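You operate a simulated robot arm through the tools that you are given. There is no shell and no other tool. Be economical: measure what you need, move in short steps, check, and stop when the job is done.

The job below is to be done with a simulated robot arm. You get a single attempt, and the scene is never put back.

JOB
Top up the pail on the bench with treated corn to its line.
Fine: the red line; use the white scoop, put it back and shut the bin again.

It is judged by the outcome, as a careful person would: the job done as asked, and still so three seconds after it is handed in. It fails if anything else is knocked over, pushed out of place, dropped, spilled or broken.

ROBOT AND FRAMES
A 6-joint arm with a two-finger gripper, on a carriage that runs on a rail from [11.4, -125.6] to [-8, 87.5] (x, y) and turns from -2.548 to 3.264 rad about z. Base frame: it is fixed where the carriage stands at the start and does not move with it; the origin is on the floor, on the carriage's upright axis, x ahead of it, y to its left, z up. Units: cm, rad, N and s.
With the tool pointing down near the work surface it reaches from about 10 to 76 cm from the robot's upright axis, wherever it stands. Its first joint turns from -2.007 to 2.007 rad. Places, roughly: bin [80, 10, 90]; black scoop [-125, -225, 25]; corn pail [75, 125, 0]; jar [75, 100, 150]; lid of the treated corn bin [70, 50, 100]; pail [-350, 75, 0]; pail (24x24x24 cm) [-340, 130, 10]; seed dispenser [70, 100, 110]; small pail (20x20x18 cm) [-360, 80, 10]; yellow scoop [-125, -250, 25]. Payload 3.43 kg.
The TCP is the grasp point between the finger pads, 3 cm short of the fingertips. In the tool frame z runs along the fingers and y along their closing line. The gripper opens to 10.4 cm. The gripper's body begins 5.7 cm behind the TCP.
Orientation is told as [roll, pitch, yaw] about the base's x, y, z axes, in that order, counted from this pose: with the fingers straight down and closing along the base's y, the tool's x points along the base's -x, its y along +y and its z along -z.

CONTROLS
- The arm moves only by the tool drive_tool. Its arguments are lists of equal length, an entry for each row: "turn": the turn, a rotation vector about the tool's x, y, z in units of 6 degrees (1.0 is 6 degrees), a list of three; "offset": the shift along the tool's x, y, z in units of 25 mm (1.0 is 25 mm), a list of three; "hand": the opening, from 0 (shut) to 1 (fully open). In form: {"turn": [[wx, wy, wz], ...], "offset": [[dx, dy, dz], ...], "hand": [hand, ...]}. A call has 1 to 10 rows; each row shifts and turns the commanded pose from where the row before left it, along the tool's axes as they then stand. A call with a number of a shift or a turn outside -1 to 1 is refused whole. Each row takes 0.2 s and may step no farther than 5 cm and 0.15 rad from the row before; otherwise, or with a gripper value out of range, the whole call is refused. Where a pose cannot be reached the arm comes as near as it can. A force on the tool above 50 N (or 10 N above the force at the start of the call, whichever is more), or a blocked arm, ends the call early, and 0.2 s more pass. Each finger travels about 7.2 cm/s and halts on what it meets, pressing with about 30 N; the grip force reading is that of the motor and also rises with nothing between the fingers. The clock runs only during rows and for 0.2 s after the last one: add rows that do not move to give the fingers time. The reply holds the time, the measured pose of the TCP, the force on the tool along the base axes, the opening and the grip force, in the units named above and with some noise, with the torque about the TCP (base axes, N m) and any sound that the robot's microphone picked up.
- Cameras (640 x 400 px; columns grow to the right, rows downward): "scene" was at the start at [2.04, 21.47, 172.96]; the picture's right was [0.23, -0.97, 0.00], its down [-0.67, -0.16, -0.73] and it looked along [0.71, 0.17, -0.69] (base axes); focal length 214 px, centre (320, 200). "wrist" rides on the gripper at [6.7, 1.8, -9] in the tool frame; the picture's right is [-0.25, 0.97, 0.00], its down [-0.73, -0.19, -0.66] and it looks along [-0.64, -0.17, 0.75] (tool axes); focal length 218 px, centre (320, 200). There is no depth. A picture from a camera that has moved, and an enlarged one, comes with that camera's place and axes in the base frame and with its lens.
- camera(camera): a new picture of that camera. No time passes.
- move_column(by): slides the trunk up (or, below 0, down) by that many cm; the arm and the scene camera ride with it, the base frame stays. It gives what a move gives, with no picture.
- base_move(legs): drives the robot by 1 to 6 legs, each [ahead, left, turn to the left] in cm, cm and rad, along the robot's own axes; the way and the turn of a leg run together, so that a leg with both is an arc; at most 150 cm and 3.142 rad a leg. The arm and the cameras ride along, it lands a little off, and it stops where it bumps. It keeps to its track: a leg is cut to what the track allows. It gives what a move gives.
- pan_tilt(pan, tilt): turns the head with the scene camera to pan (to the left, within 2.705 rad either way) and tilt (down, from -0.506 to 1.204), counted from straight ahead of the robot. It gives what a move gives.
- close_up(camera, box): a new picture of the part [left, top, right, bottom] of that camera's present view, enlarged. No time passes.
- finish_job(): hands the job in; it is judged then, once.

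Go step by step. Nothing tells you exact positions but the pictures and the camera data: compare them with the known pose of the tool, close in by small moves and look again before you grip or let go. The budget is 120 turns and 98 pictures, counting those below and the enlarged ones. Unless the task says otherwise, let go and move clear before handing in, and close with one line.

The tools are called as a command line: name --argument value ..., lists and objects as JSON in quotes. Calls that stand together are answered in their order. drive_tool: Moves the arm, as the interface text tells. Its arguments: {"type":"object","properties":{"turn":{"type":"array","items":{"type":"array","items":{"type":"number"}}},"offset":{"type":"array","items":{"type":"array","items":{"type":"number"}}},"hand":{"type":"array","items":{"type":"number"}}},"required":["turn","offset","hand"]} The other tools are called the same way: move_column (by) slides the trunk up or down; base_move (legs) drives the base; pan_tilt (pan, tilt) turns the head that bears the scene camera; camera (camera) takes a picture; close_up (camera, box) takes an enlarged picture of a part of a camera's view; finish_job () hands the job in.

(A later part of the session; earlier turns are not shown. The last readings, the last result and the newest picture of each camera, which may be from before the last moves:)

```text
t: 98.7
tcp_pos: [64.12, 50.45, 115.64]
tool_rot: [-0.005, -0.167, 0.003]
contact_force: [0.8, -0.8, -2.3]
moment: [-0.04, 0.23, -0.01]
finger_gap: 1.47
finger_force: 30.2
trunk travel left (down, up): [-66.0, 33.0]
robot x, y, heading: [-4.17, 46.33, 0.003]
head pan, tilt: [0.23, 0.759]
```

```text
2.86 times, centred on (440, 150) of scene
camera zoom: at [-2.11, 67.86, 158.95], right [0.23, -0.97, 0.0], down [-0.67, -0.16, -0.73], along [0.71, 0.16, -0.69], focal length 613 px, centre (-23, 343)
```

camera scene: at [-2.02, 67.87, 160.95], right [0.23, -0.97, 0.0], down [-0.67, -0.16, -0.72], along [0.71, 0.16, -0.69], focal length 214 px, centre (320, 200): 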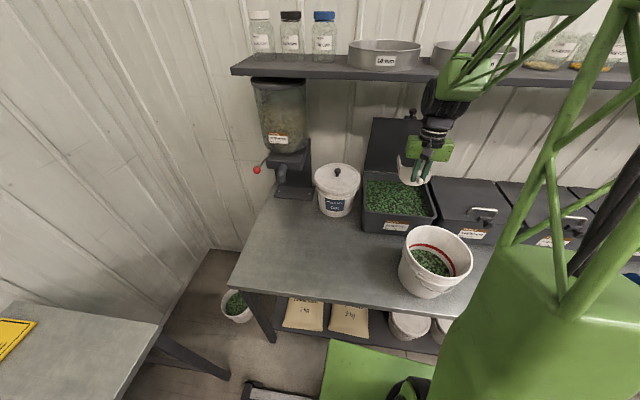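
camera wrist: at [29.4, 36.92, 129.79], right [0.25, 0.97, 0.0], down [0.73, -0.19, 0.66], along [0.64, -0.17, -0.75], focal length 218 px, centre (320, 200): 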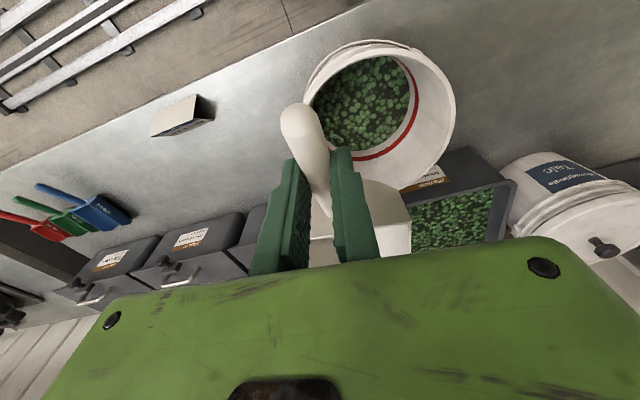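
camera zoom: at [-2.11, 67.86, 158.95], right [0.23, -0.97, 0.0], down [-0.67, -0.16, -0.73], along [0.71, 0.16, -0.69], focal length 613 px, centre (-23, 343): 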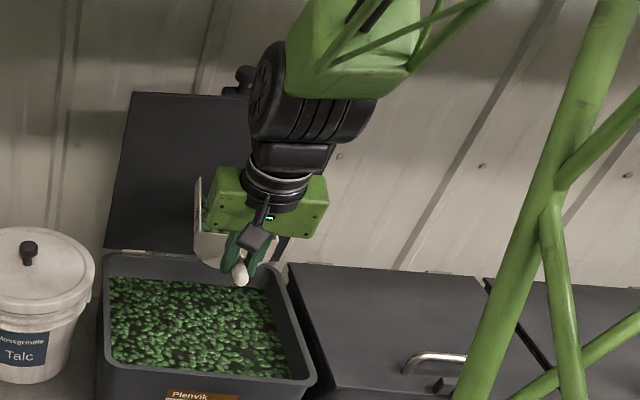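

Torque indicates the scoop is loaded (~180–200 g). I carry it back level toward the pail.

drive_tool --turn '[[0, 0, 0], [0, 0, 0], [0, 0, 0], [0, 0, 0], [0, 0, 0], [0, 0, 0], [0, 0, 0], [0, 0, 0], [0, 0, 0], [0, 0, 0]]' --offset '[[0.6, -0.15, -0.1], [0.9, -0.243, -0.155], [0.97, -0.243, -0.165], [0.97, -0.243, -0.165], [0.97, -0.243, -0.165], [0.97, -0.243, -0.165], [0.97, -0.243, -0.165], [0.97, -0.243, -0.165], [0.97, -0.243, -0.165], [0.6, -0.15, -0.1]]' --hand '[0, 0, 0, 0, 0, 0, 0, 0, 0, 0]'

close_up --camera "scene" --box '[360, 140, 560, 310]'

```text
t: 100.9
tcp_pos: [41.63, 44.79, 115.66]
tool_rot: [-0.006, -0.167, 0.0]
contact_force: [-0.8, 0.0, -1.9]
moment: [-0.02, 0.21, -0.03]
finger_gap: 1.48
finger_force: 29.9
trunk travel left (down, up): [-66.0, 33.0]
robot x, y, heading: [-3.9, 45.91, 0.001]
head pan, tilt: [0.23, 0.759]
```

```text
2.35 times, centred on (460, 225) of scene
camera zoom: at [-2.13, 67.86, 158.96], right [0.23, -0.97, 0.0], down [-0.67, -0.16, -0.73], along [0.71, 0.16, -0.69], focal length 505 px, centre (-9, 141)
```

zoom: 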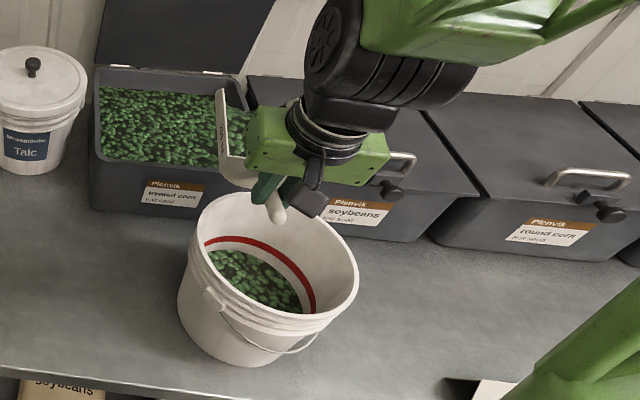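

drive_tool --turn '[[0, 0, 0], [0, 0, 0], [0, 0, 0], [0, 0, 0], [0, 0, 0], [0, 0, 0]]' --offset '[[0.7, -0.243, -0.12], [0.97, -0.243, -0.165], [0.97, -0.243, -0.165], [0.97, -0.243, -0.165], [0.97, -0.243, -0.165], [0.6, -0.15, -0.1]]' --hand '[0, 0, 0, 0, 0, 0]'

```text
t: 102.5
tcp_pos: [34.72, 40.36, 117.9]
tool_rot: [0.015, -0.069, -0.002]
contact_force: [-0.3, -0.3, -1.4]
moment: [0.0, 0.19, 0.02]
finger_gap: 1.44
finger_force: 30.4
out of reach, approached as far as the arm can: row 2, 3, 4, 5, 6
trunk travel left (down, up): [-66.0, 33.0]
robot x, y, heading: [-4.49, 46.43, -0.002]
head pan, tilt: [0.23, 0.759]
stopped in row 6: the arm was blocked; the commanded pose is now the measured one
```

The arm can't fold in far enough with the scoop pointing forward. I'll turn the scoop to point along +y (yaw 90°), which puts the grip at a comfortable radius for both pouring and digging.

drive_tool --turn '[[0, 0, 0], [0, 0, 0], [0, 0, 0], [0, 0, 0], [0, 0, 0], [0, 0, 0]]' --offset '[[-0.5, -0.6, 0], [-0.5, -0.9, 0], [-0.4, -0.9, 0], [-0.4, -0.9, 0], [-0.4, -0.9, 0], [-0.4, -0.9, 0]]' --hand '[0, 0, 0, 0, 0, 0]'

drive_tool --turn '[[0, 0, -1], [0, 0, -1], [0, 0, -1], [0, 0, -1], [0, 0, -1], [0, 0, -1], [0, 0, -1], [0, 0, -1]]' --offset '[[0, 0, 0], [0, 0, 0], [0, 0, 0], [0, 0, 0], [0, 0, 0], [0, 0, 0], [0, 0, 0], [0, 0, 0]]' --hand '[0, 0, 0, 0, 0, 0, 0, 0]'

drive_tool --turn '[[0, 0, -1], [0, 0, -1], [0, 0, -1], [0, 0, -1], [0, 0, -1], [0, 0, -1], [0, 0, -1]]' --offset '[[0, 0, 0], [0, 0, 0], [0, 0, 0], [0, 0, 0], [0, 0, 0], [0, 0, 0], [0, 0, 0]]' --hand '[0, 0, 0, 0, 0, 0, 0]'

camera --camera "scene"

```text
t: 103.9
tcp_pos: [41.27, 27.72, 118.14]
tool_rot: [0.013, -0.074, -0.001]
contact_force: [-0.4, 0.2, -1.5]
moment: [0.01, 0.17, 0.0]
finger_gap: 1.44
finger_force: 29.6
trunk travel left (down, up): [-66.0, 33.0]
robot x, y, heading: [-4.1, 46.4, -0.004]
head pan, tilt: [0.23, 0.759]
```

```text
t: 105.7
tcp_pos: [41.25, 27.72, 118.4]
tool_rot: [-0.046, -0.06, 0.84]
contact_force: [0.6, 0.0, -1.9]
moment: [-0.16, 0.13, 0.02]
finger_gap: 1.45
finger_force: 30.4
trunk travel left (down, up): [-66.0, 33.0]
robot x, y, heading: [-4.09, 46.42, -0.004]
head pan, tilt: [0.23, 0.759]
```

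```text
t: 107.3
tcp_pos: [41.24, 27.54, 118.32]
tool_rot: [-0.075, -0.015, 1.572]
contact_force: [-0.3, 0.2, -1.6]
moment: [-0.18, 0.01, 0.01]
finger_gap: 1.44
finger_force: 30.8
trunk travel left (down, up): [-66.0, 33.0]
robot x, y, heading: [-3.78, 46.55, 0.004]
head pan, tilt: [0.23, 0.759]
```

```text
33 pictures are left
camera scene: at [-2.12, 67.86, 158.96], right [0.23, -0.97, 0.0], down [-0.67, -0.16, -0.73], along [0.71, 0.16, -0.69], focal length 214 px, centre (320, 200)
```

scene: 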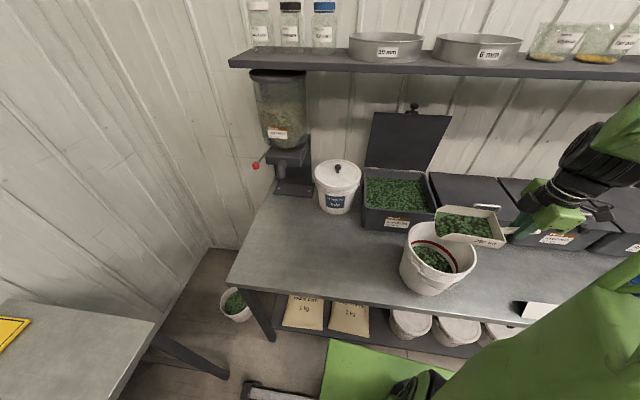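

The scoop is brimming and level above the pail. I'll tip it nose-down while keeping its lip over the pail's middle.

drive_tool --turn '[[0, 0.8, 0], [0, 0.8, 0], [0, 0.8, 0], [0, 0.8, 0], [0, 0.8, 0], [0, 0.8, 0]]' --offset '[[-0.25, 0, -0.1], [-0.25, 0, -0.12], [-0.25, 0, -0.15], [-0.27, 0, -0.15], [-0.27, 0, -0.2], [-0.27, 0, -0.25]]' --hand '[0, 0, 0, 0, 0, 0]'

close_up --camera "scene" --box '[380, 180, 520, 310]'

```text
t: 108.7
tcp_pos: [41.02, 31.94, 120.03]
tool_rot: [-0.084, 0.488, 1.532]
contact_force: [-0.5, -0.5, 0.8]
moment: [-0.04, 0.03, 0.0]
finger_gap: 1.43
finger_force: 29.6
trunk travel left (down, up): [-66.0, 33.0]
robot x, y, heading: [-4.08, 45.96, -0.003]
head pan, tilt: [0.23, 0.759]
```

```text
3.08 times, centred on (450, 245) of scene
camera zoom: at [-2.13, 67.85, 158.96], right [0.23, -0.97, 0.0], down [-0.67, -0.16, -0.73], along [0.71, 0.16, -0.69], focal length 660 px, centre (-80, 62)
```

zoom: 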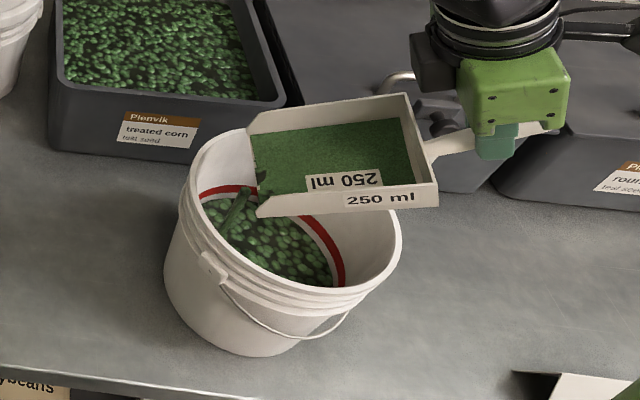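

It pours in a neat stream inside the pail. I'll tip a little further and let it empty.

drive_tool --turn '[[0, 0.8, 0], [0, 0.8, 0], [0, 0.5, 0], [0, 0, 0], [0, 0, 0]]' --offset '[[-0.1, 0, -0.2], [-0.1, 0, -0.3], [0, 0, 0], [0, 0, 0], [0, 0, 0]]' --hand '[0, 0, 0, 0, 0]'

close_up --camera "scene" --box '[380, 180, 520, 310]'

```text
t: 109.9
tcp_pos: [40.96, 33.06, 120.76]
tool_rot: [-0.098, 0.707, 1.506]
contact_force: [-0.6, -0.1, -1.1]
moment: [-0.01, 0.03, 0.02]
finger_gap: 1.42
finger_force: 30.5
trunk travel left (down, up): [-66.0, 33.0]
robot x, y, heading: [-3.9, 46.51, -0.004]
head pan, tilt: [0.23, 0.759]
```

```text
3.08 times, centred on (450, 245) of scene
camera zoom: at [-2.13, 67.86, 158.96], right [0.23, -0.97, 0.0], down [-0.67, -0.16, -0.73], along [0.71, 0.16, -0.69], focal length 660 px, centre (-80, 62)
```

zoom: 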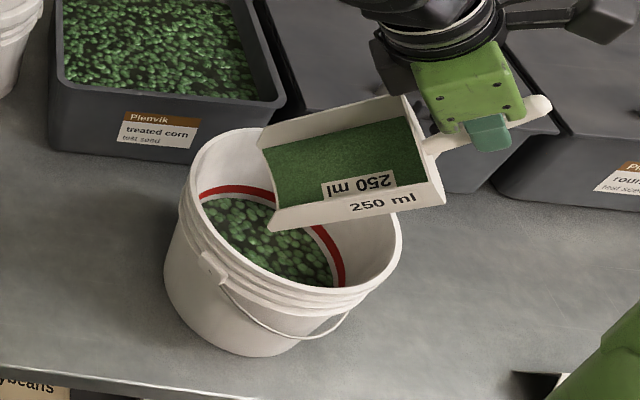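

The stream stopped but a film remains in the scoop. I'll tilt steeper to shed it, then check the level.

drive_tool --turn '[[0, 0.9, 0], [0, 0.9, 0], [0, 0.9, 0], [0, 0.9, 0], [0, 0, 0], [0, 0, 0]]' --offset '[[-0.1, 0, -0.4], [-0.1, 0, -0.4], [-0.1, 0, -0.3], [0, 0, -0.2], [0, 0, 0], [0, 0, 0]]' --hand '[0, 0, 0, 0, 0, 0]'

close_up --camera "scene" --box '[380, 180, 520, 310]'

```text
t: 111.3
tcp_pos: [40.92, 35.86, 122.43]
tool_rot: [-0.162, 1.08, 1.429]
contact_force: [-0.4, 0.0, 0.1]
moment: [0.0, -0.03, -0.01]
finger_gap: 1.42
finger_force: 29.8
trunk travel left (down, up): [-66.0, 33.0]
robot x, y, heading: [-4.33, 46.41, -0.004]
head pan, tilt: [0.23, 0.759]
```

```text
3.08 times, centred on (450, 245) of scene
camera zoom: at [-2.14, 67.85, 158.96], right [0.23, -0.97, 0.0], down [-0.67, -0.16, -0.73], along [0.71, 0.16, -0.69], focal length 660 px, centre (-80, 62)
```

zoom: 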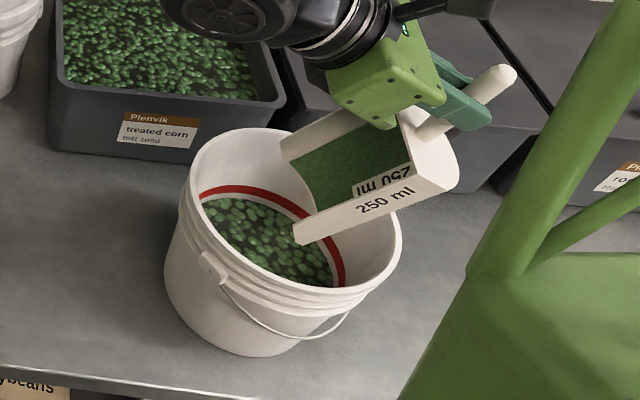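

The film appears to be only dust. I'll level the scoop, back off from the pail and inspect the fill level against the red line.

drive_tool --turn '[[0, -1, 0], [0, -1, 0], [0, -1, 0], [0, -1, 0], [0, -1, 0], [0, -1, 0], [0, -1, 0], [0, -1, 0], [0, -1, 0], [0, -1, 0]]' --offset '[[0, 0, 0.6], [0, 0, 0.6], [0.2, 0, 0.4], [0.4, 0, 0.3], [0.4, 0, 0.2], [0.5, 0, 0.1], [0.6, 0, 0], [0.6, 0, 0], [0.8, 0, 0], [0.8, 0, 0]]' --hand '[0, 0, 0, 0, 0, 0, 0, 0, 0, 0]'

drive_tool --turn '[[0, 0, 0], [0, 0, 0], [0, 0, 0]]' --offset '[[0.9, 0, 0], [0.9, 0, 0], [0.9, 0, 0]]' --hand '[0, 0, 0]'

close_up --camera "scene" --box '[396, 215, 480, 300]'

```text
t: 113.5
tcp_pos: [40.8, 22.02, 123.4]
tool_rot: [-0.077, 0.037, 1.571]
contact_force: [0.6, -0.4, -0.4]
moment: [-0.07, -0.01, 0.02]
finger_gap: 1.41
finger_force: 30.1
trunk travel left (down, up): [-66.0, 33.0]
robot x, y, heading: [-4.31, 46.53, 0.003]
head pan, tilt: [0.23, 0.759]
```

```text
t: 114.3
tcp_pos: [41.05, 15.39, 123.54]
tool_rot: [-0.076, 0.038, 1.572]
contact_force: [-0.2, -0.1, -0.8]
moment: [-0.06, -0.02, -0.01]
finger_gap: 1.38
finger_force: 30.1
trunk travel left (down, up): [-66.0, 33.0]
robot x, y, heading: [-4.17, 46.49, -0.003]
head pan, tilt: [0.23, 0.759]
```

```text
4.71 times, centred on (438, 258) of scene
camera zoom: at [-2.13, 67.86, 158.79], right [0.23, -0.97, 0.0], down [-0.67, -0.16, -0.73], along [0.71, 0.16, -0.69], focal length 1009 px, centre (-235, -71)
```

zoom: 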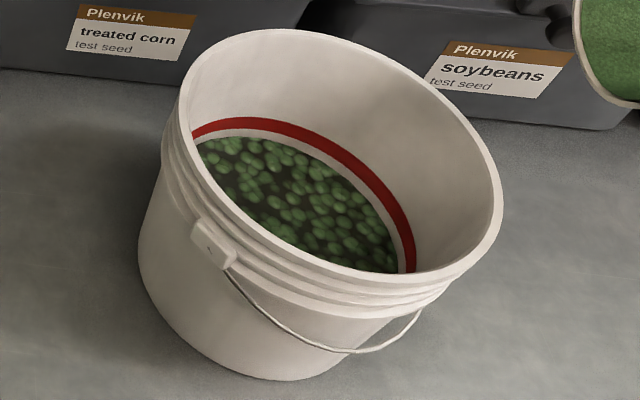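

About half the gap remains (one scoop raised it ~45%). I'll take another scoopful, this time digging along +y; first lower the trunk so the wrist stays under the shelf.

move_column --by -9

drive_tool --turn '[[-0.73, -0.37, 0], [0, 0, 0], [0, 0, 0], [0, 0, 0], [0, 0, 0], [0, 0, 0], [0, 0, 0], [0, 0, 0], [0, 0, 0], [0, 0, 0]]' --offset '[[0, -0.9, 0], [0, -0.9, 0], [-0.5, -0.9, 0], [-1, -0.9, 0], [-1, -0.9, 0], [-1, -0.9, 0], [-1, -0.9, 0], [-1, -0.9, 0], [-1, -0.9, 0], [-1, -0.9, 0]]' --hand '[0, 0, 0, 0, 0, 0, 0, 0, 0, 0]'

camera --camera "scene"

```text
t: 115.6
tcp_pos: [40.8, 15.12, 115.58]
tool_rot: [-0.073, 0.037, 1.568]
contact_force: [-0.3, -1.4, -0.6]
moment: [-0.04, 0.0, -0.02]
finger_gap: 1.41
finger_force: 30.2
trunk travel left (down, up): [-57.0, 42.0]
robot x, y, heading: [-3.87, 46.41, -0.001]
head pan, tilt: [0.23, 0.759]
```

```text
t: 117.8
tcp_pos: [63.36, 33.84, 114.59]
tool_rot: [0.004, 0.0, 1.57]
contact_force: [-0.5, -0.1, -0.9]
moment: [-0.01, -0.02, 0.02]
finger_gap: 1.42
finger_force: 30.3
trunk travel left (down, up): [-57.0, 42.0]
robot x, y, heading: [-3.68, 46.36, -0.0]
head pan, tilt: [0.23, 0.759]
```

```text
28 pictures are left
camera scene: at [-2.16, 67.83, 149.95], right [0.23, -0.97, 0.0], down [-0.67, -0.16, -0.73], along [0.71, 0.16, -0.69], focal length 214 px, centre (320, 200)
```

scene: 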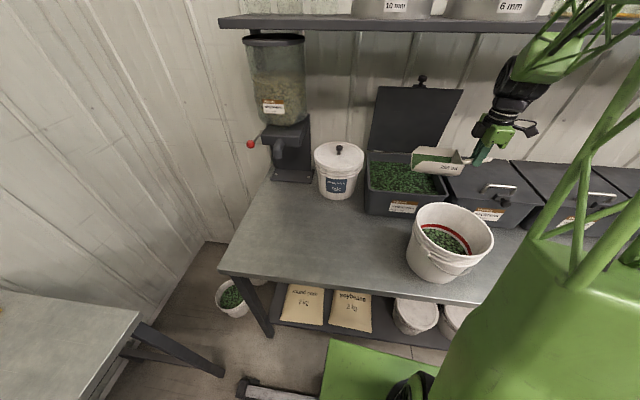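

drive_tool --turn '[[0, 0, 0], [0, 0, 0], [0, 0, 0], [0, 0, 0], [0, 1, 0], [0, 1, 0], [0, 1, 0], [0, 1, 0], [0, 0, 0]]' --offset '[[-0.8, -0.35, 0], [-0.8, -0.35, 0.2], [-0.8, -0.35, 0.2], [-0.8, -0.35, 0.2], [0, 0, 0], [0, 0, 0], [0, 0, 0], [0, 0, 0], [0, 0, 0]]' --hand '[0, 0, 0, 0, 0, 0, 0, 0, 0]'

close_up --camera "scene" --box '[350, 80, 530, 220]'

```text
t: 119.8
tcp_pos: [66.98, 41.92, 113.34]
tool_rot: [0.002, 0.42, 1.568]
contact_force: [0.1, -0.6, -0.6]
moment: [-0.03, -0.01, -0.02]
finger_gap: 1.41
finger_force: 29.8
trunk travel left (down, up): [-57.0, 42.0]
robot x, y, heading: [-4.21, 46.46, 0.0]
head pan, tilt: [0.23, 0.759]
```

```text
2.86 times, centred on (440, 150) of scene
camera zoom: at [-2.11, 67.87, 149.95], right [0.23, -0.97, 0.0], down [-0.67, -0.16, -0.73], along [0.71, 0.16, -0.69], focal length 613 px, centre (-23, 343)
```

zoom: 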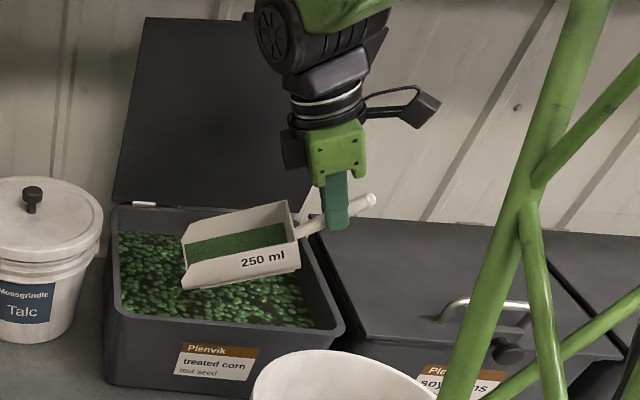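

drive_tool --turn '[[0, 0, 0], [0, 0, 0], [0, 0, 0], [0, 0, 0], [0, 0, 0]]' --offset '[[-0.31, 0, 0.69], [-0.31, 0, 0.69], [-0.31, 0, 0.69], [-0.31, 0, 0.69], [-0.28, 0, 0.6]]' --hand '[0, 0, 0, 0, 0]'

drive_tool --turn '[[0, 0, 0], [0, -1, 0], [0, -1, 0], [0, -1, 0], [0, -1, 0], [0, -1, 0], [0, -0.6, 0]]' --offset '[[-0.4, 0, -0.1], [-0.2, 0, 0], [0, 0, 0], [0, 0, -0.2], [0, 0, -0.3], [0, 0, -0.4], [0, 0, -0.4]]' --hand '[0, 0, 0, 0, 0, 0, 0]'

close_up --camera "scene" --box '[350, 80, 530, 220]'

```text
t: 121.0
tcp_pos: [66.76, 41.89, 103.92]
tool_rot: [0.002, 0.419, 1.57]
contact_force: [-0.5, 0.4, -2.4]
moment: [-0.11, -0.03, 0.0]
finger_gap: 1.42
finger_force: 29.9
trunk travel left (down, up): [-57.0, 42.0]
robot x, y, heading: [-3.96, 46.35, -0.006]
head pan, tilt: [0.23, 0.759]
```

```text
t: 122.6
tcp_pos: [66.83, 43.55, 106.76]
tool_rot: [-0.001, -0.171, 1.57]
contact_force: [0.0, 1.1, -1.4]
moment: [-0.12, 0.01, 0.0]
finger_gap: 1.47
finger_force: 29.9
trunk travel left (down, up): [-57.0, 42.0]
robot x, y, heading: [-4.11, 46.76, -0.002]
head pan, tilt: [0.23, 0.759]
```

```text
2.86 times, centred on (440, 150) of scene
camera zoom: at [-2.11, 67.86, 149.95], right [0.23, -0.97, 0.0], down [-0.67, -0.16, -0.73], along [0.71, 0.16, -0.69], focal length 613 px, centre (-23, 343)
```

zoom: 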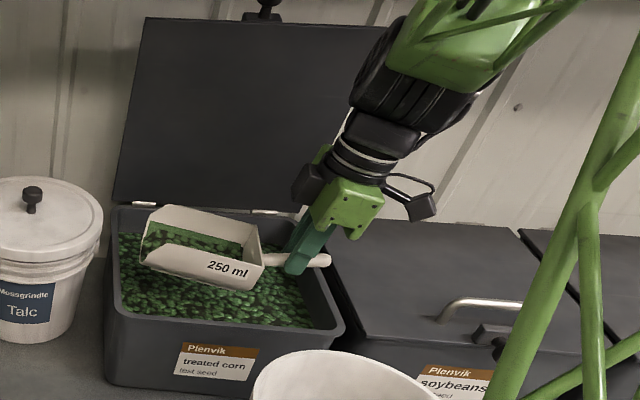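

Partially loaded. I lift slightly, move out from under the shelf, then over to the pail.

move_column --by 5

drive_tool --turn '[[0, 0, 0], [0, 0, 0], [0, 0, 0], [0, 0, 0], [0, 0, 0], [0, 0, 0]]' --offset '[[0.3, 0.6, -0.3], [0.6, 0.8, -0.3], [0.6, 0.8, -0.3], [0.6, 0.8, -0.3], [0.6, 0.8, -0.3], [0.6, 0.8, -0.3]]' --hand '[0, 0, 0, 0, 0, 0]'

drive_tool --turn '[[0, 0, 0], [0, 0, 0], [0, 0, 0], [0, 0, 0], [0, 0, 0], [0, 0, 0], [0, 0, 0]]' --offset '[[0.45, 0.82, -0.2], [0.45, 0.82, -0.2], [0.45, 0.82, -0.2], [0.45, 0.82, -0.2], [0.45, 0.82, -0.2], [0.45, 0.82, -0.2], [0.3, 0.82, -0.1]]' --hand '[0, 0, 0, 0, 0, 0, 0]'

close_up --camera "scene" --box '[380, 160, 540, 300]'

```text
t: 123.5
tcp_pos: [66.78, 43.52, 111.78]
tool_rot: [0.002, -0.167, 1.571]
contact_force: [0.5, 0.7, -1.1]
moment: [-0.16, 0.01, 0.04]
finger_gap: 1.44
finger_force: 29.6
trunk travel left (down, up): [-62.0, 37.0]
robot x, y, heading: [-3.81, 46.6, -0.0]
head pan, tilt: [0.23, 0.759]
```

```text
t: 124.9
tcp_pos: [55.08, 34.54, 115.06]
tool_rot: [0.001, -0.168, 1.57]
contact_force: [-0.3, 0.1, -1.5]
moment: [-0.12, 0.02, -0.01]
finger_gap: 1.45
finger_force: 29.7
trunk travel left (down, up): [-62.0, 37.0]
robot x, y, heading: [-4.15, 46.82, 0.006]
head pan, tilt: [0.23, 0.759]
```

```text
t: 126.5
tcp_pos: [40.91, 26.71, 117.1]
tool_rot: [0.001, -0.166, 1.571]
contact_force: [0.8, -0.3, -2.0]
moment: [-0.16, 0.01, -0.02]
finger_gap: 1.43
finger_force: 30.1
trunk travel left (down, up): [-62.0, 37.0]
robot x, y, heading: [-3.9, 46.34, -0.004]
head pan, tilt: [0.23, 0.759]
```

```text
2.86 times, centred on (460, 230) of scene
camera zoom: at [-2.11, 67.86, 155.04], right [0.23, -0.97, 0.0], down [-0.67, -0.16, -0.73], along [0.71, 0.16, -0.69], focal length 613 px, centre (-80, 114)
```

zoom: 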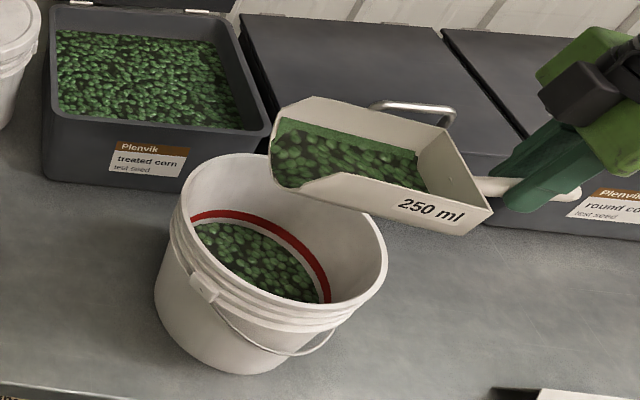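

Good load, well placed. Pouring.

drive_tool --turn '[[0, 0.8, 0], [0, 0.8, 0], [0, 0.8, 0], [0, 0.8, 0], [0, 0.8, 0], [0, 0.8, 0], [0, 0.8, 0], [0, 0.9, 0], [0, 0.9, 0], [0, 0.9, 0]]' --offset '[[-0.1, 0, -0.1], [-0.25, 0, -0.1], [-0.25, 0, -0.12], [-0.25, 0, -0.15], [-0.27, 0, -0.15], [-0.27, 0, -0.2], [-0.27, 0, -0.25], [-0.1, 0, -0.2], [-0.1, 0, -0.3], [-0.1, 0, -0.3]]' --hand '[0, 0, 0, 0, 0, 0, 0, 0, 0, 0]'

drive_tool --turn '[[0, 0.9, 0], [0, 0.9, 0], [0, 0, 0], [0, 0, 0], [0, 0, 0]]' --offset '[[-0.1, 0, -0.4], [-0.1, 0, -0.4], [0, 0, 0], [0, 0, 0], [0, 0, 0]]' --hand '[0, 0, 0, 0, 0]'

drive_tool --turn '[[0, -1, 0], [0, -1, 0], [0, -1, 0], [0, -1, 0], [0, -1, 0], [0, -1, 0], [0, -1, 0], [0, -1, 0], [0, -0.8, 0], [0, 0, 0]]' --offset '[[0, 0, 0.6], [0.1, 0, 0.5], [0.3, 0, 0.4], [0.4, 0, 0.3], [0.5, 0, 0.2], [0.8, 0, 0.1], [0.9, 0, 0], [0.9, 0, 0], [0.9, 0, 0], [0.9, 0, 0]]' --hand '[0, 0, 0, 0, 0, 0, 0, 0, 0, 0]'

close_up --camera "scene" --box '[396, 205, 490, 300]'

```text
t: 128.7
tcp_pos: [40.99, 32.98, 120.5]
tool_rot: [0.002, 0.703, 1.57]
contact_force: [-0.8, 0.0, -0.5]
moment: [-0.05, -0.03, -0.04]
finger_gap: 1.41
finger_force: 30.2
trunk travel left (down, up): [-62.0, 37.0]
robot x, y, heading: [-3.95, 46.51, -0.001]
head pan, tilt: [0.23, 0.759]
```

```text
t: 129.9
tcp_pos: [40.75, 34.77, 121.49]
tool_rot: [0.003, 0.89, 1.57]
contact_force: [-0.1, -0.5, -0.6]
moment: [-0.02, 0.0, 0.0]
finger_gap: 1.4
finger_force: 29.8
trunk travel left (down, up): [-62.0, 37.0]
robot x, y, heading: [-4.04, 46.43, -0.003]
head pan, tilt: [0.23, 0.759]
```

```text
t: 132.1
tcp_pos: [41.05, 17.89, 120.75]
tool_rot: [0.002, -0.033, 1.575]
contact_force: [-0.8, 0.4, -1.5]
moment: [-0.06, 0.0, 0.0]
finger_gap: 1.42
finger_force: 30.0
trunk travel left (down, up): [-62.0, 37.0]
robot x, y, heading: [-4.42, 46.36, -0.002]
head pan, tilt: [0.23, 0.759]
```

```text
4.21 times, centred on (443, 252) of scene
camera zoom: at [-2.11, 67.84, 154.76], right [0.23, -0.97, 0.0], down [-0.67, -0.16, -0.73], along [0.71, 0.16, -0.69], focal length 903 px, centre (-198, -21)
```

zoom: 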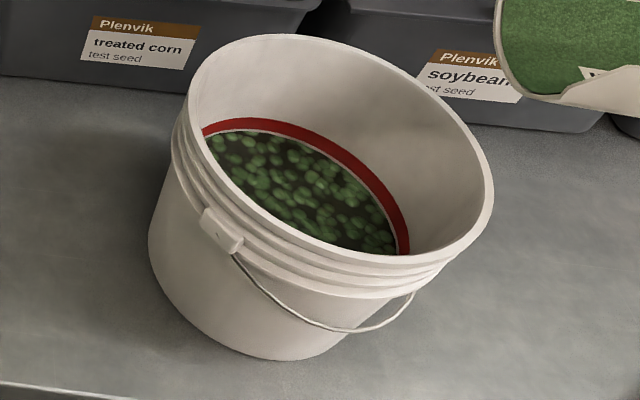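

The corn is now almost at the red band. A tighter look at the boundary.

close_up --camera "scene" --box '[436, 226, 492, 266]'

```text
10.00 times, centred on (464, 246) of scene
camera zoom: at [-2.11, 67.84, 154.76], right [0.23, -0.97, 0.0], down [-0.67, -0.16, -0.73], along [0.71, 0.16, -0.69], focal length 2145 px, centre (-1120, -260)
```

zoom: 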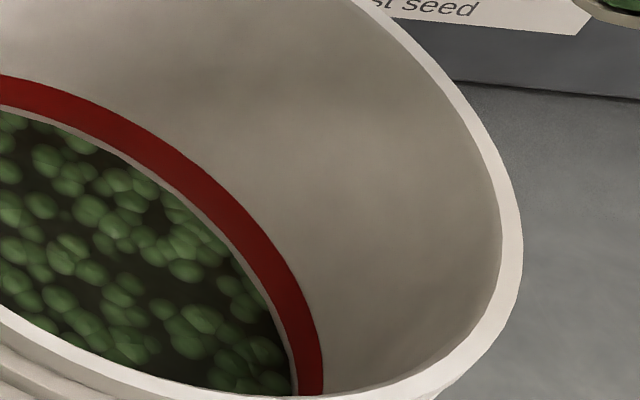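

The level is a hair under the band's lower edge; each scoop raises it just under half a band width. One more scoop will put it in the middle of the line.

move_column --by -6

drive_tool --turn '[[0, 0.3, 0], [0, 0, 0], [0, 0, 0], [0, 0, 0], [0, 0, 0], [0, 0, 0], [0, 0, 0], [0, 0, 0], [0, 0, 0], [0, 0, 0]]' --offset '[[0, -0.9, 0], [0, -0.9, 0], [-0.9, -0.9, 0], [-1, -0.9, 0], [-1, -0.9, 0], [-1, -0.9, 0], [-1, -0.9, 0], [-1, -0.9, 0], [-1, -0.9, 0], [-1, -0.9, 0]]' --hand '[0, 0, 0, 0, 0, 0, 0, 0, 0, 0]'

```text
t: 133.1
tcp_pos: [40.99, 17.65, 115.81]
tool_rot: [0.004, -0.032, 1.566]
contact_force: [-0.1, -0.2, -0.4]
moment: [-0.05, -0.03, 0.02]
finger_gap: 1.44
finger_force: 30.5
trunk travel left (down, up): [-56.0, 43.0]
robot x, y, heading: [-4.38, 46.02, -0.003]
head pan, tilt: [0.23, 0.759]
```

```text
t: 135.3
tcp_pos: [63.47, 37.31, 115.05]
tool_rot: [0.002, 0.001, 1.569]
contact_force: [0.4, 0.4, -0.2]
moment: [-0.05, -0.02, -0.02]
finger_gap: 1.4
finger_force: 30.0
trunk travel left (down, up): [-56.0, 43.0]
robot x, y, heading: [-4.09, 46.6, 0.0]
head pan, tilt: [0.23, 0.759]
```

drive_tool --turn '[[0, 0, 0], [0, 0, 0], [0, 1, 0], [0, 1, 0], [0, 1, 0], [0, 1, 0], [0, 0, 0]]' --offset '[[-0.95, -0.7, 0.4], [-0.95, -0.7, 0.4], [0, 0, 0], [0, 0, 0], [0, 0, 0], [0, 0, 0], [0, 0, 0]]' --hand '[0, 0, 0, 0, 0, 0, 0]'

drive_tool --turn '[[0, 0, 0], [0, 0, 0], [0, 0, 0], [0, 0, 0], [0, 0, 0]]' --offset '[[-0.32, 0, 0.71], [-0.32, 0, 0.71], [-0.32, 0, 0.71], [-0.32, 0, 0.71], [-0.28, 0, 0.65]]' --hand '[0, 0, 0, 0, 0]'

drive_tool --turn '[[0, 0, 0], [0, -1, 0], [0, -1, 0], [0, -1, 0], [0, -1, 0], [0, -1, 0], [0, -0.6, 0]]' --offset '[[-0.45, 0, -0.1], [-0.2, 0, 0], [0, 0, 0], [0, 0, -0.2], [0, 0, -0.3], [0, 0, -0.4], [0, 0, -0.4]]' --hand '[0, 0, 0, 0, 0, 0, 0]'

close_up --camera "scene" --box '[350, 80, 530, 220]'

```text
t: 136.9
tcp_pos: [67.14, 42.11, 112.95]
tool_rot: [0.003, 0.418, 1.569]
contact_force: [0.0, 0.2, -0.9]
moment: [-0.03, -0.01, 0.0]
finger_gap: 1.43
finger_force: 29.9
trunk travel left (down, up): [-56.0, 43.0]
robot x, y, heading: [-4.33, 46.41, -0.005]
head pan, tilt: [0.23, 0.759]
```

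```text
t: 138.1
tcp_pos: [66.95, 42.09, 103.41]
tool_rot: [0.003, 0.418, 1.568]
contact_force: [-0.3, 1.1, -1.1]
moment: [-0.13, 0.02, 0.02]
finger_gap: 1.46
finger_force: 29.5
trunk travel left (down, up): [-56.0, 43.0]
robot x, y, heading: [-4.02, 46.07, -0.002]
head pan, tilt: [0.23, 0.759]
```

```text
t: 139.7
tcp_pos: [67.23, 43.87, 106.17]
tool_rot: [0.002, -0.17, 1.568]
contact_force: [-0.8, 0.9, -1.1]
moment: [-0.2, -0.02, -0.01]
finger_gap: 1.47
finger_force: 30.1
trunk travel left (down, up): [-56.0, 43.0]
robot x, y, heading: [-4.3, 46.29, -0.003]
head pan, tilt: [0.23, 0.759]
```

```text
2.86 times, centred on (440, 150) of scene
camera zoom: at [-2.11, 67.86, 148.95], right [0.23, -0.97, 0.0], down [-0.67, -0.16, -0.73], along [0.71, 0.16, -0.69], focal length 613 px, centre (-23, 343)
```

zoom: 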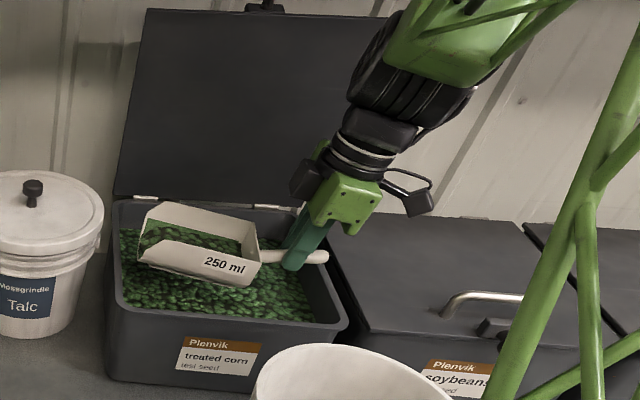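

Loaded. Same carry to the pail as before.

move_column --by 5.5

drive_tool --turn '[[0, 0, 0], [0, 0, 0], [0, 0, 0], [0, 0, 0], [0, 0, 0], [0, 0, 0]]' --offset '[[0.3, 0.6, -0.3], [0.6, 0.8, -0.3], [0.6, 0.8, -0.3], [0.6, 0.8, -0.3], [0.6, 0.8, -0.3], [0.6, 0.8, -0.3]]' --hand '[0, 0, 0, 0, 0, 0]'

drive_tool --turn '[[0, 0, 0], [0, 0, 0], [0, 0, 0], [0, 0, 0], [0, 0, 0], [0, 0, 0], [0, 0, 0]]' --offset '[[0.48, 0.82, -0.2], [0.48, 0.82, -0.2], [0.48, 0.82, -0.2], [0.48, 0.82, -0.2], [0.48, 0.82, -0.2], [0.45, 0.82, -0.2], [0.3, 0.82, -0.1]]' --hand '[0, 0, 0, 0, 0, 0, 0]'

close_up --camera "scene" --box '[380, 160, 540, 300]'

```text
t: 140.7
tcp_pos: [67.1, 43.85, 111.66]
tool_rot: [0.002, -0.167, 1.569]
contact_force: [0.0, 0.0, -1.4]
moment: [-0.15, 0.0, 0.03]
finger_gap: 1.47
finger_force: 30.0
trunk travel left (down, up): [-61.5, 37.5]
robot x, y, heading: [-3.99, 46.21, -0.001]
head pan, tilt: [0.23, 0.759]
```

```text
t: 142.1
tcp_pos: [55.34, 35.08, 114.56]
tool_rot: [0.003, -0.169, 1.57]
contact_force: [-0.5, -0.2, -2.0]
moment: [-0.22, 0.02, -0.02]
finger_gap: 1.45
finger_force: 29.9
trunk travel left (down, up): [-61.5, 37.5]
robot x, y, heading: [-4.12, 46.06, -0.006]
head pan, tilt: [0.23, 0.759]
```

```text
t: 143.7
tcp_pos: [41.13, 26.83, 116.73]
tool_rot: [0.002, -0.167, 1.57]
contact_force: [-0.6, 0.6, -1.6]
moment: [-0.19, 0.01, -0.01]
finger_gap: 1.44
finger_force: 30.7
trunk travel left (down, up): [-61.5, 37.5]
robot x, y, heading: [-4.14, 46.51, -0.006]
head pan, tilt: [0.23, 0.759]
```

```text
2.86 times, centred on (460, 230) of scene
camera zoom: at [-2.11, 67.86, 154.54], right [0.23, -0.97, 0.0], down [-0.67, -0.16, -0.73], along [0.71, 0.16, -0.69], focal length 613 px, centre (-80, 114)
```

zoom: 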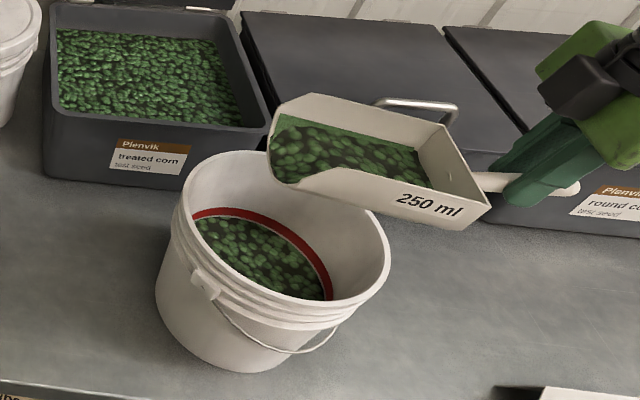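

drive_tool --turn '[[0, 0.8, 0], [0, 0.8, 0], [0, 0.8, 0], [0, 0.8, 0], [0, 0.8, 0], [0, 0.8, 0], [0, 0.8, 0], [0, 0.9, 0], [0, 0.9, 0], [0, 0.9, 0]]' --offset '[[-0.1, 0, -0.1], [-0.25, 0, -0.1], [-0.25, 0, -0.12], [-0.25, 0, -0.15], [-0.27, 0, -0.15], [-0.27, 0, -0.2], [-0.27, 0, -0.25], [-0.1, 0, -0.2], [-0.1, 0, -0.3], [-0.1, 0, -0.3]]' --hand '[0, 0, 0, 0, 0, 0, 0, 0, 0, 0]'

drive_tool --turn '[[0, 0.9, 0], [0, 0.9, 0], [0, 0.9, 0], [0, 0.9, 0], [0, 0, 0], [0, 0, 0], [0, 0, 0], [0, 0, 0]]' --offset '[[-0.1, 0, -0.4], [-0.1, 0, -0.4], [-0.1, 0, -0.3], [0, 0, -0.2], [0, 0, 0], [0, 0, 0], [0, 0, 0], [0, 0, 0]]' --hand '[0, 0, 0, 0, 0, 0, 0, 0]'

drive_tool --turn '[[0, -1, 0], [0, -1, 0], [0, -1, 0], [0, -1, 0], [0, -1, 0], [0, -1, 0], [0, -1, 0], [0, -1, 0], [0, -1, 0], [0, -1, 0]]' --offset '[[0, 0, 0.6], [0, 0, 0.6], [0.2, 0, 0.4], [0.4, 0, 0.3], [0.5, 0, 0.2], [0.8, 0, 0.1], [0.9, 0, 0], [0.9, 0, 0], [0.9, 0, 0], [0.9, 0, 0]]' --hand '[0, 0, 0, 0, 0, 0, 0, 0, 0, 0]'

close_up --camera "scene" --box '[396, 205, 490, 300]'

close_up --camera "scene" --box '[436, 226, 492, 266]'

```text
t: 145.9
tcp_pos: [41.07, 32.83, 120.39]
tool_rot: [0.001, 0.702, 1.568]
contact_force: [-0.3, 0.1, -1.0]
moment: [-0.01, -0.01, 0.0]
finger_gap: 1.42
finger_force: 29.7
trunk travel left (down, up): [-61.5, 37.5]
robot x, y, heading: [-4.28, 46.54, 0.0]
head pan, tilt: [0.23, 0.759]
```

```text
t: 147.7
tcp_pos: [41.25, 35.75, 121.89]
tool_rot: [0.003, 1.078, 1.571]
contact_force: [-0.8, -0.4, -1.3]
moment: [-0.01, 0.01, 0.03]
finger_gap: 1.41
finger_force: 30.1
trunk travel left (down, up): [-61.5, 37.5]
robot x, y, heading: [-4.01, 46.23, -0.005]
head pan, tilt: [0.23, 0.759]
```

```text
t: 149.9
tcp_pos: [41.23, 19.44, 123.86]
tool_rot: [0.001, 0.03, 1.574]
contact_force: [-0.2, 0.3, -0.4]
moment: [-0.05, -0.01, -0.03]
finger_gap: 1.41
finger_force: 29.9
trunk travel left (down, up): [-61.5, 37.5]
robot x, y, heading: [-4.07, 46.32, -0.002]
head pan, tilt: [0.23, 0.759]
```

```text
4.21 times, centred on (443, 252) of scene
camera zoom: at [-2.16, 67.86, 154.31], right [0.23, -0.97, 0.0], down [-0.67, -0.16, -0.73], along [0.71, 0.16, -0.69], focal length 903 px, centre (-198, -21)
```

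zoom: 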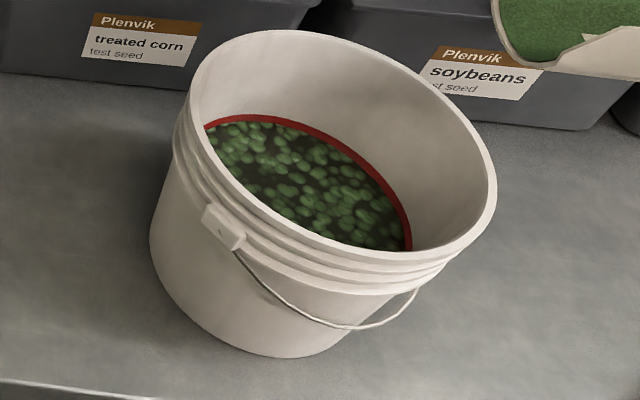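

```text
10.00 times, centred on (464, 246) of scene
camera zoom: at [-2.16, 67.86, 154.31], right [0.23, -0.97, 0.0], down [-0.67, -0.16, -0.73], along [0.71, 0.16, -0.69], focal length 2145 px, centre (-1120, -260)
```

zoom: 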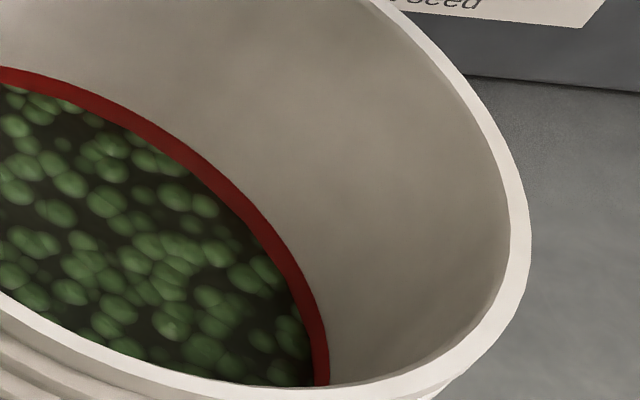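

The corn now sits mid-band on the red line. Next I return the scoop: turn it back to +x and drive to its original place (grip at about (42.6, -12.7), yaw ≈ 0).

drive_tool --turn '[[0, -0.3, 1], [0, 0, 1], [0, 0, 1], [0, 0, 1], [0, 0, 1], [0, 0, 1], [0, 0, 1], [0, 0, 1], [0, 0, 1], [0, 0, 1]]' --offset '[[0, 0, 0], [0, 0, 0], [0, 0, 0], [0, 0, 0], [0, 0, 0], [0, 0, 0], [0, 0, 0], [0, 0, 0], [0, 0, 0], [0, 0, 0]]' --hand '[0, 0, 0, 0, 0, 0, 0, 0, 0, 0]'

drive_tool --turn '[[0, 0, 1], [0, 0, 1], [0, 0, 1], [0, 0, 1], [0, 0, 1], [0, 0, 0.3], [0, 0, 0]]' --offset '[[0, 0, 0], [0, 0, 0], [0, 0, 0], [0, 0, 0], [0, 0, 0], [0, 0, 0], [0, 0, 0]]' --hand '[0, 0, 0, 0, 0, 0, 0]'

base_move --legs '[[3, -32, 0]]'

```text
t: 152.1
tcp_pos: [41.19, 19.14, 123.97]
tool_rot: [0.001, -0.001, 0.521]
contact_force: [0.8, -0.7, -1.1]
moment: [-0.05, 0.04, 0.0]
finger_gap: 1.43
finger_force: 29.7
trunk travel left (down, up): [-61.5, 37.5]
robot x, y, heading: [-4.22, 46.54, -0.002]
head pan, tilt: [0.23, 0.759]
```

```text
t: 153.7
tcp_pos: [41.12, 19.27, 123.93]
tool_rot: [0.0, -0.002, -0.034]
contact_force: [0.0, -0.1, -0.7]
moment: [-0.01, 0.07, 0.01]
finger_gap: 1.41
finger_force: 30.1
trunk travel left (down, up): [-61.5, 37.5]
robot x, y, heading: [-4.15, 46.39, -0.003]
head pan, tilt: [0.23, 0.759]
```

```text
t: 155.9
tcp_pos: [44.14, -12.66, 123.89]
tool_rot: [0.001, 0.0, -0.034]
contact_force: [-1.2, -0.5, -0.9]
moment: [0.0, 0.05, 0.0]
finger_gap: 1.41
finger_force: 29.7
trunk travel left (down, up): [-61.5, 37.5]
robot x, y, heading: [-1.25, 14.57, 0.001]
head pan, tilt: [0.23, 0.759]
```

drive_tool --turn '[[0, 0, 0], [0, 0, 0]]' --offset '[[0.6, 0, 0], [0, 0, 0]]' --hand '[0, 0]'

move_column --by -24

camera --camera "scene"

```text
t: 156.5
tcp_pos: [42.66, -12.58, 124.05]
tool_rot: [-0.002, -0.001, -0.029]
contact_force: [0.3, -0.9, -0.8]
moment: [0.0, 0.04, -0.01]
finger_gap: 1.42
finger_force: 29.8
trunk travel left (down, up): [-61.5, 37.5]
robot x, y, heading: [-0.98, 14.41, 0.001]
head pan, tilt: [0.23, 0.759]
```

```text
t: 159.2
tcp_pos: [43.13, -12.5, 115.5]
tool_rot: [0.002, 0.005, -0.029]
contact_force: [-0.2, -0.2, -0.9]
moment: [-0.01, 0.08, -0.01]
finger_gap: 1.42
finger_force: 30.5
trunk travel left (down, up): [-53.4, 45.6]
robot x, y, heading: [-1.06, 14.59, -0.002]
head pan, tilt: [0.23, 0.759]
stopped: the arm was blocked; the commanded pose is now the measured one
```

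```text
18 pictures are left
camera scene: at [1.0, 35.94, 146.3], right [0.23, -0.97, 0.0], down [-0.67, -0.16, -0.72], along [0.7, 0.17, -0.69], focal length 214 px, centre (320, 200)
```

scene: 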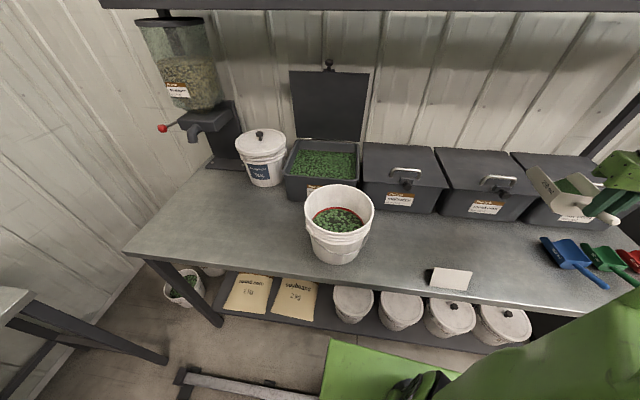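

The trunk stopped early — something blocked. I'll tilt the head to look up at the arm and shelf before doing anything.

pan_tilt --pan -0.5 --tilt 0.35

camera --camera "scene"

```text
t: 160.3
tcp_pos: [42.97, -12.64, 115.67]
tool_rot: [0.001, 0.005, -0.029]
contact_force: [-0.4, -0.2, -0.7]
moment: [-0.03, 0.07, -0.01]
finger_gap: 1.42
finger_force: 29.8
trunk travel left (down, up): [-53.4, 45.6]
robot x, y, heading: [-1.54, 14.48, 0.005]
head pan, tilt: [-0.499, 0.351]
```

```text
17 pictures are left
camera scene: at [1.13, 29.59, 149.97], right [-0.48, -0.88, 0.0], down [-0.3, 0.16, -0.94], along [0.82, -0.45, -0.35], focal length 214 px, centre (320, 200)
```

scene: 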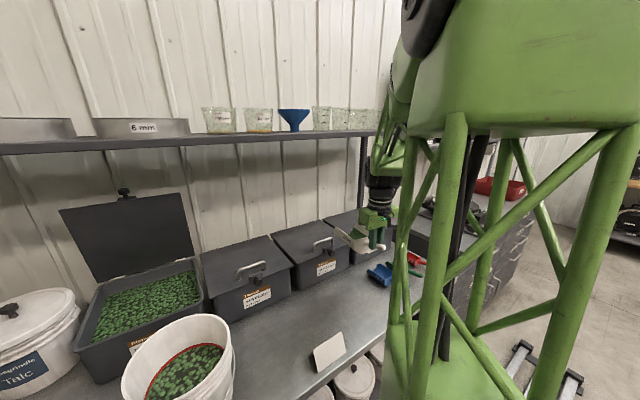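

Nothing on the shelf is touched; it seems the arm is at the upper end of its folding range. I'll lower with the arm a bit and then continue with the trunk.

drive_tool --turn '[[0, 0, 0], [0, 0, 0], [0, 0, 0], [0, 0, 0]]' --offset '[[0, 0, 0.8], [0.1, 0, 0.8], [0.1, 0, 0.8], [0, 0, 0.8]]' --hand '[0, 0, 0, 0]'

pan_tilt --pan -0.35 --tilt 0.75

camera --camera "scene"

```text
t: 161.3
tcp_pos: [42.59, -12.77, 107.08]
tool_rot: [0.003, 0.008, -0.031]
contact_force: [-0.1, -0.1, -1.2]
moment: [0.0, 0.07, -0.02]
finger_gap: 1.41
finger_force: 29.7
trunk travel left (down, up): [-53.4, 45.6]
robot x, y, heading: [-1.53, 14.61, 0.002]
head pan, tilt: [-0.499, 0.351]
```

```text
t: 162.1
tcp_pos: [42.36, -12.7, 107.75]
tool_rot: [0.002, 0.005, -0.032]
contact_force: [0.5, -0.6, -0.5]
moment: [0.02, 0.08, 0.02]
finger_gap: 1.43
finger_force: 30.3
trunk travel left (down, up): [-53.4, 45.6]
robot x, y, heading: [-1.36, 14.45, -0.004]
head pan, tilt: [-0.351, 0.75]
```

```text
16 pictures are left
camera scene: at [0.71, 31.2, 146.5], right [-0.34, -0.94, 0.0], down [-0.64, 0.23, -0.73], along [0.69, -0.25, -0.68], focal length 214 px, centre (320, 200)
```

scene: 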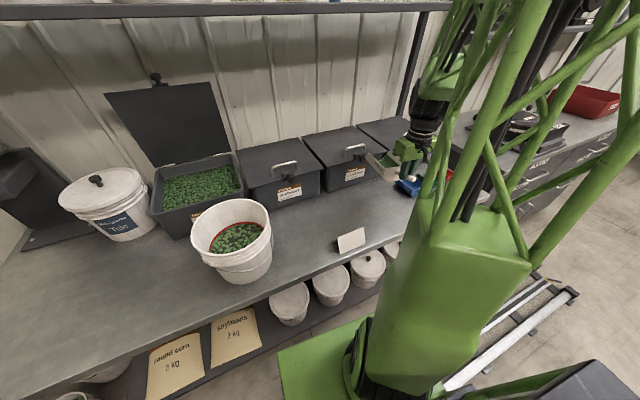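

move_column --by -9

camera --camera "wrist"

```text
t: 163.4
tcp_pos: [43.34, -12.68, 99.65]
tool_rot: [0.004, 0.019, -0.033]
contact_force: [-0.4, 0.5, -0.7]
moment: [-0.02, 0.06, 0.0]
finger_gap: 1.4
finger_force: 29.6
trunk travel left (down, up): [-44.4, 54.6]
robot x, y, heading: [-1.57, 14.57, 0.003]
head pan, tilt: [-0.351, 0.75]
```

```text
15 pictures are left
camera wrist: at [36.98, -10.81, 108.88], right [0.28, 0.96, 0.0], down [0.74, -0.22, 0.64], along [0.62, -0.18, -0.77], focal length 218 px, centre (320, 200)
```

wrist: 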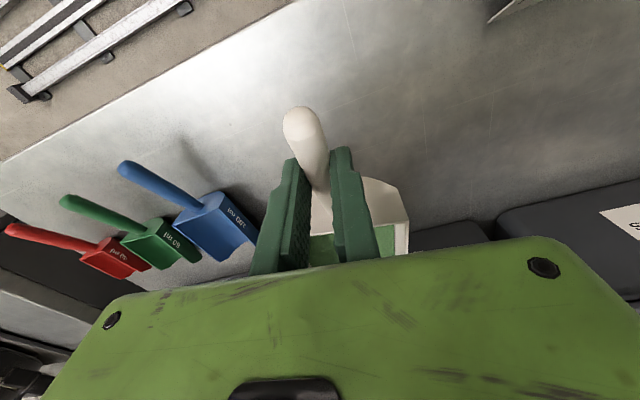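

Clear of the blue scoop. Lowering with the arm in small steps to the bench.

drive_tool --turn '[[0, -0.18, 0], [0, 0, 0], [0, 0, 0], [0, 0, 0], [0, 0, 0], [0, 0, 0]]' --offset '[[0.2, 0, 0.4], [0.1, 0, 0.5], [0, 0, 0.5], [0, 0, 0.5], [0, 0, 0.4], [0, 0, 0.2]]' --hand '[0, 0, 0, 0, 0, 0]'

```text
t: 164.8
tcp_pos: [42.56, -12.7, 92.33]
tool_rot: [0.003, -0.005, -0.031]
contact_force: [-11.4, -0.5, 24.7]
moment: [-0.05, -0.41, -0.06]
finger_gap: 1.43
finger_force: 30.6
trunk travel left (down, up): [-44.4, 54.6]
robot x, y, heading: [-1.06, 14.45, -0.0]
head pan, tilt: [-0.351, 0.75]
```

Contact with the bench. I ease up a touch and release.

drive_tool --turn '[[0, 0, 0], [0, 0, 0], [0, 0, 0], [0, 0, 0], [0, 0, 0]]' --offset '[[0, 0, -0.06], [0, 0, 0], [0, 0, 0], [0, 0, 0], [0, 0, 0]]' --hand '[0, 0.15, 0.3, 0.5, 0.55]'

camera --camera "wrist"

```text
t: 166.0
tcp_pos: [42.58, -12.77, 92.3]
tool_rot: [0.002, -0.001, -0.031]
contact_force: [0.2, -0.4, -0.5]
moment: [0.0, 0.0, -0.03]
finger_gap: 5.71
finger_force: 0.0
trunk travel left (down, up): [-44.4, 54.6]
robot x, y, heading: [-1.21, 14.47, 0.001]
head pan, tilt: [-0.351, 0.75]
```

```text
14 pictures are left
camera wrist: at [36.0, -10.78, 101.41], right [0.28, 0.96, 0.0], down [0.72, -0.21, 0.66], along [0.63, -0.18, -0.75], focal length 218 px, centre (320, 200)
```

wrist: 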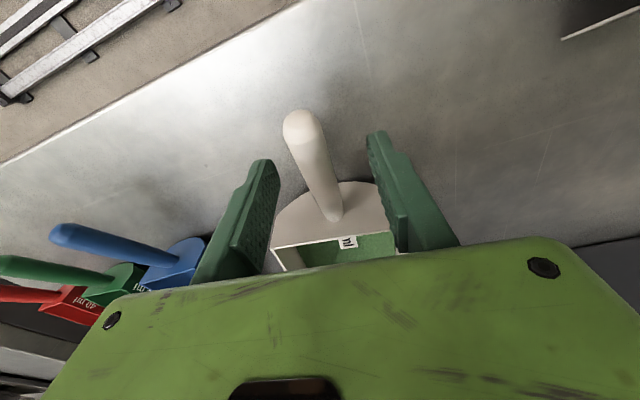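

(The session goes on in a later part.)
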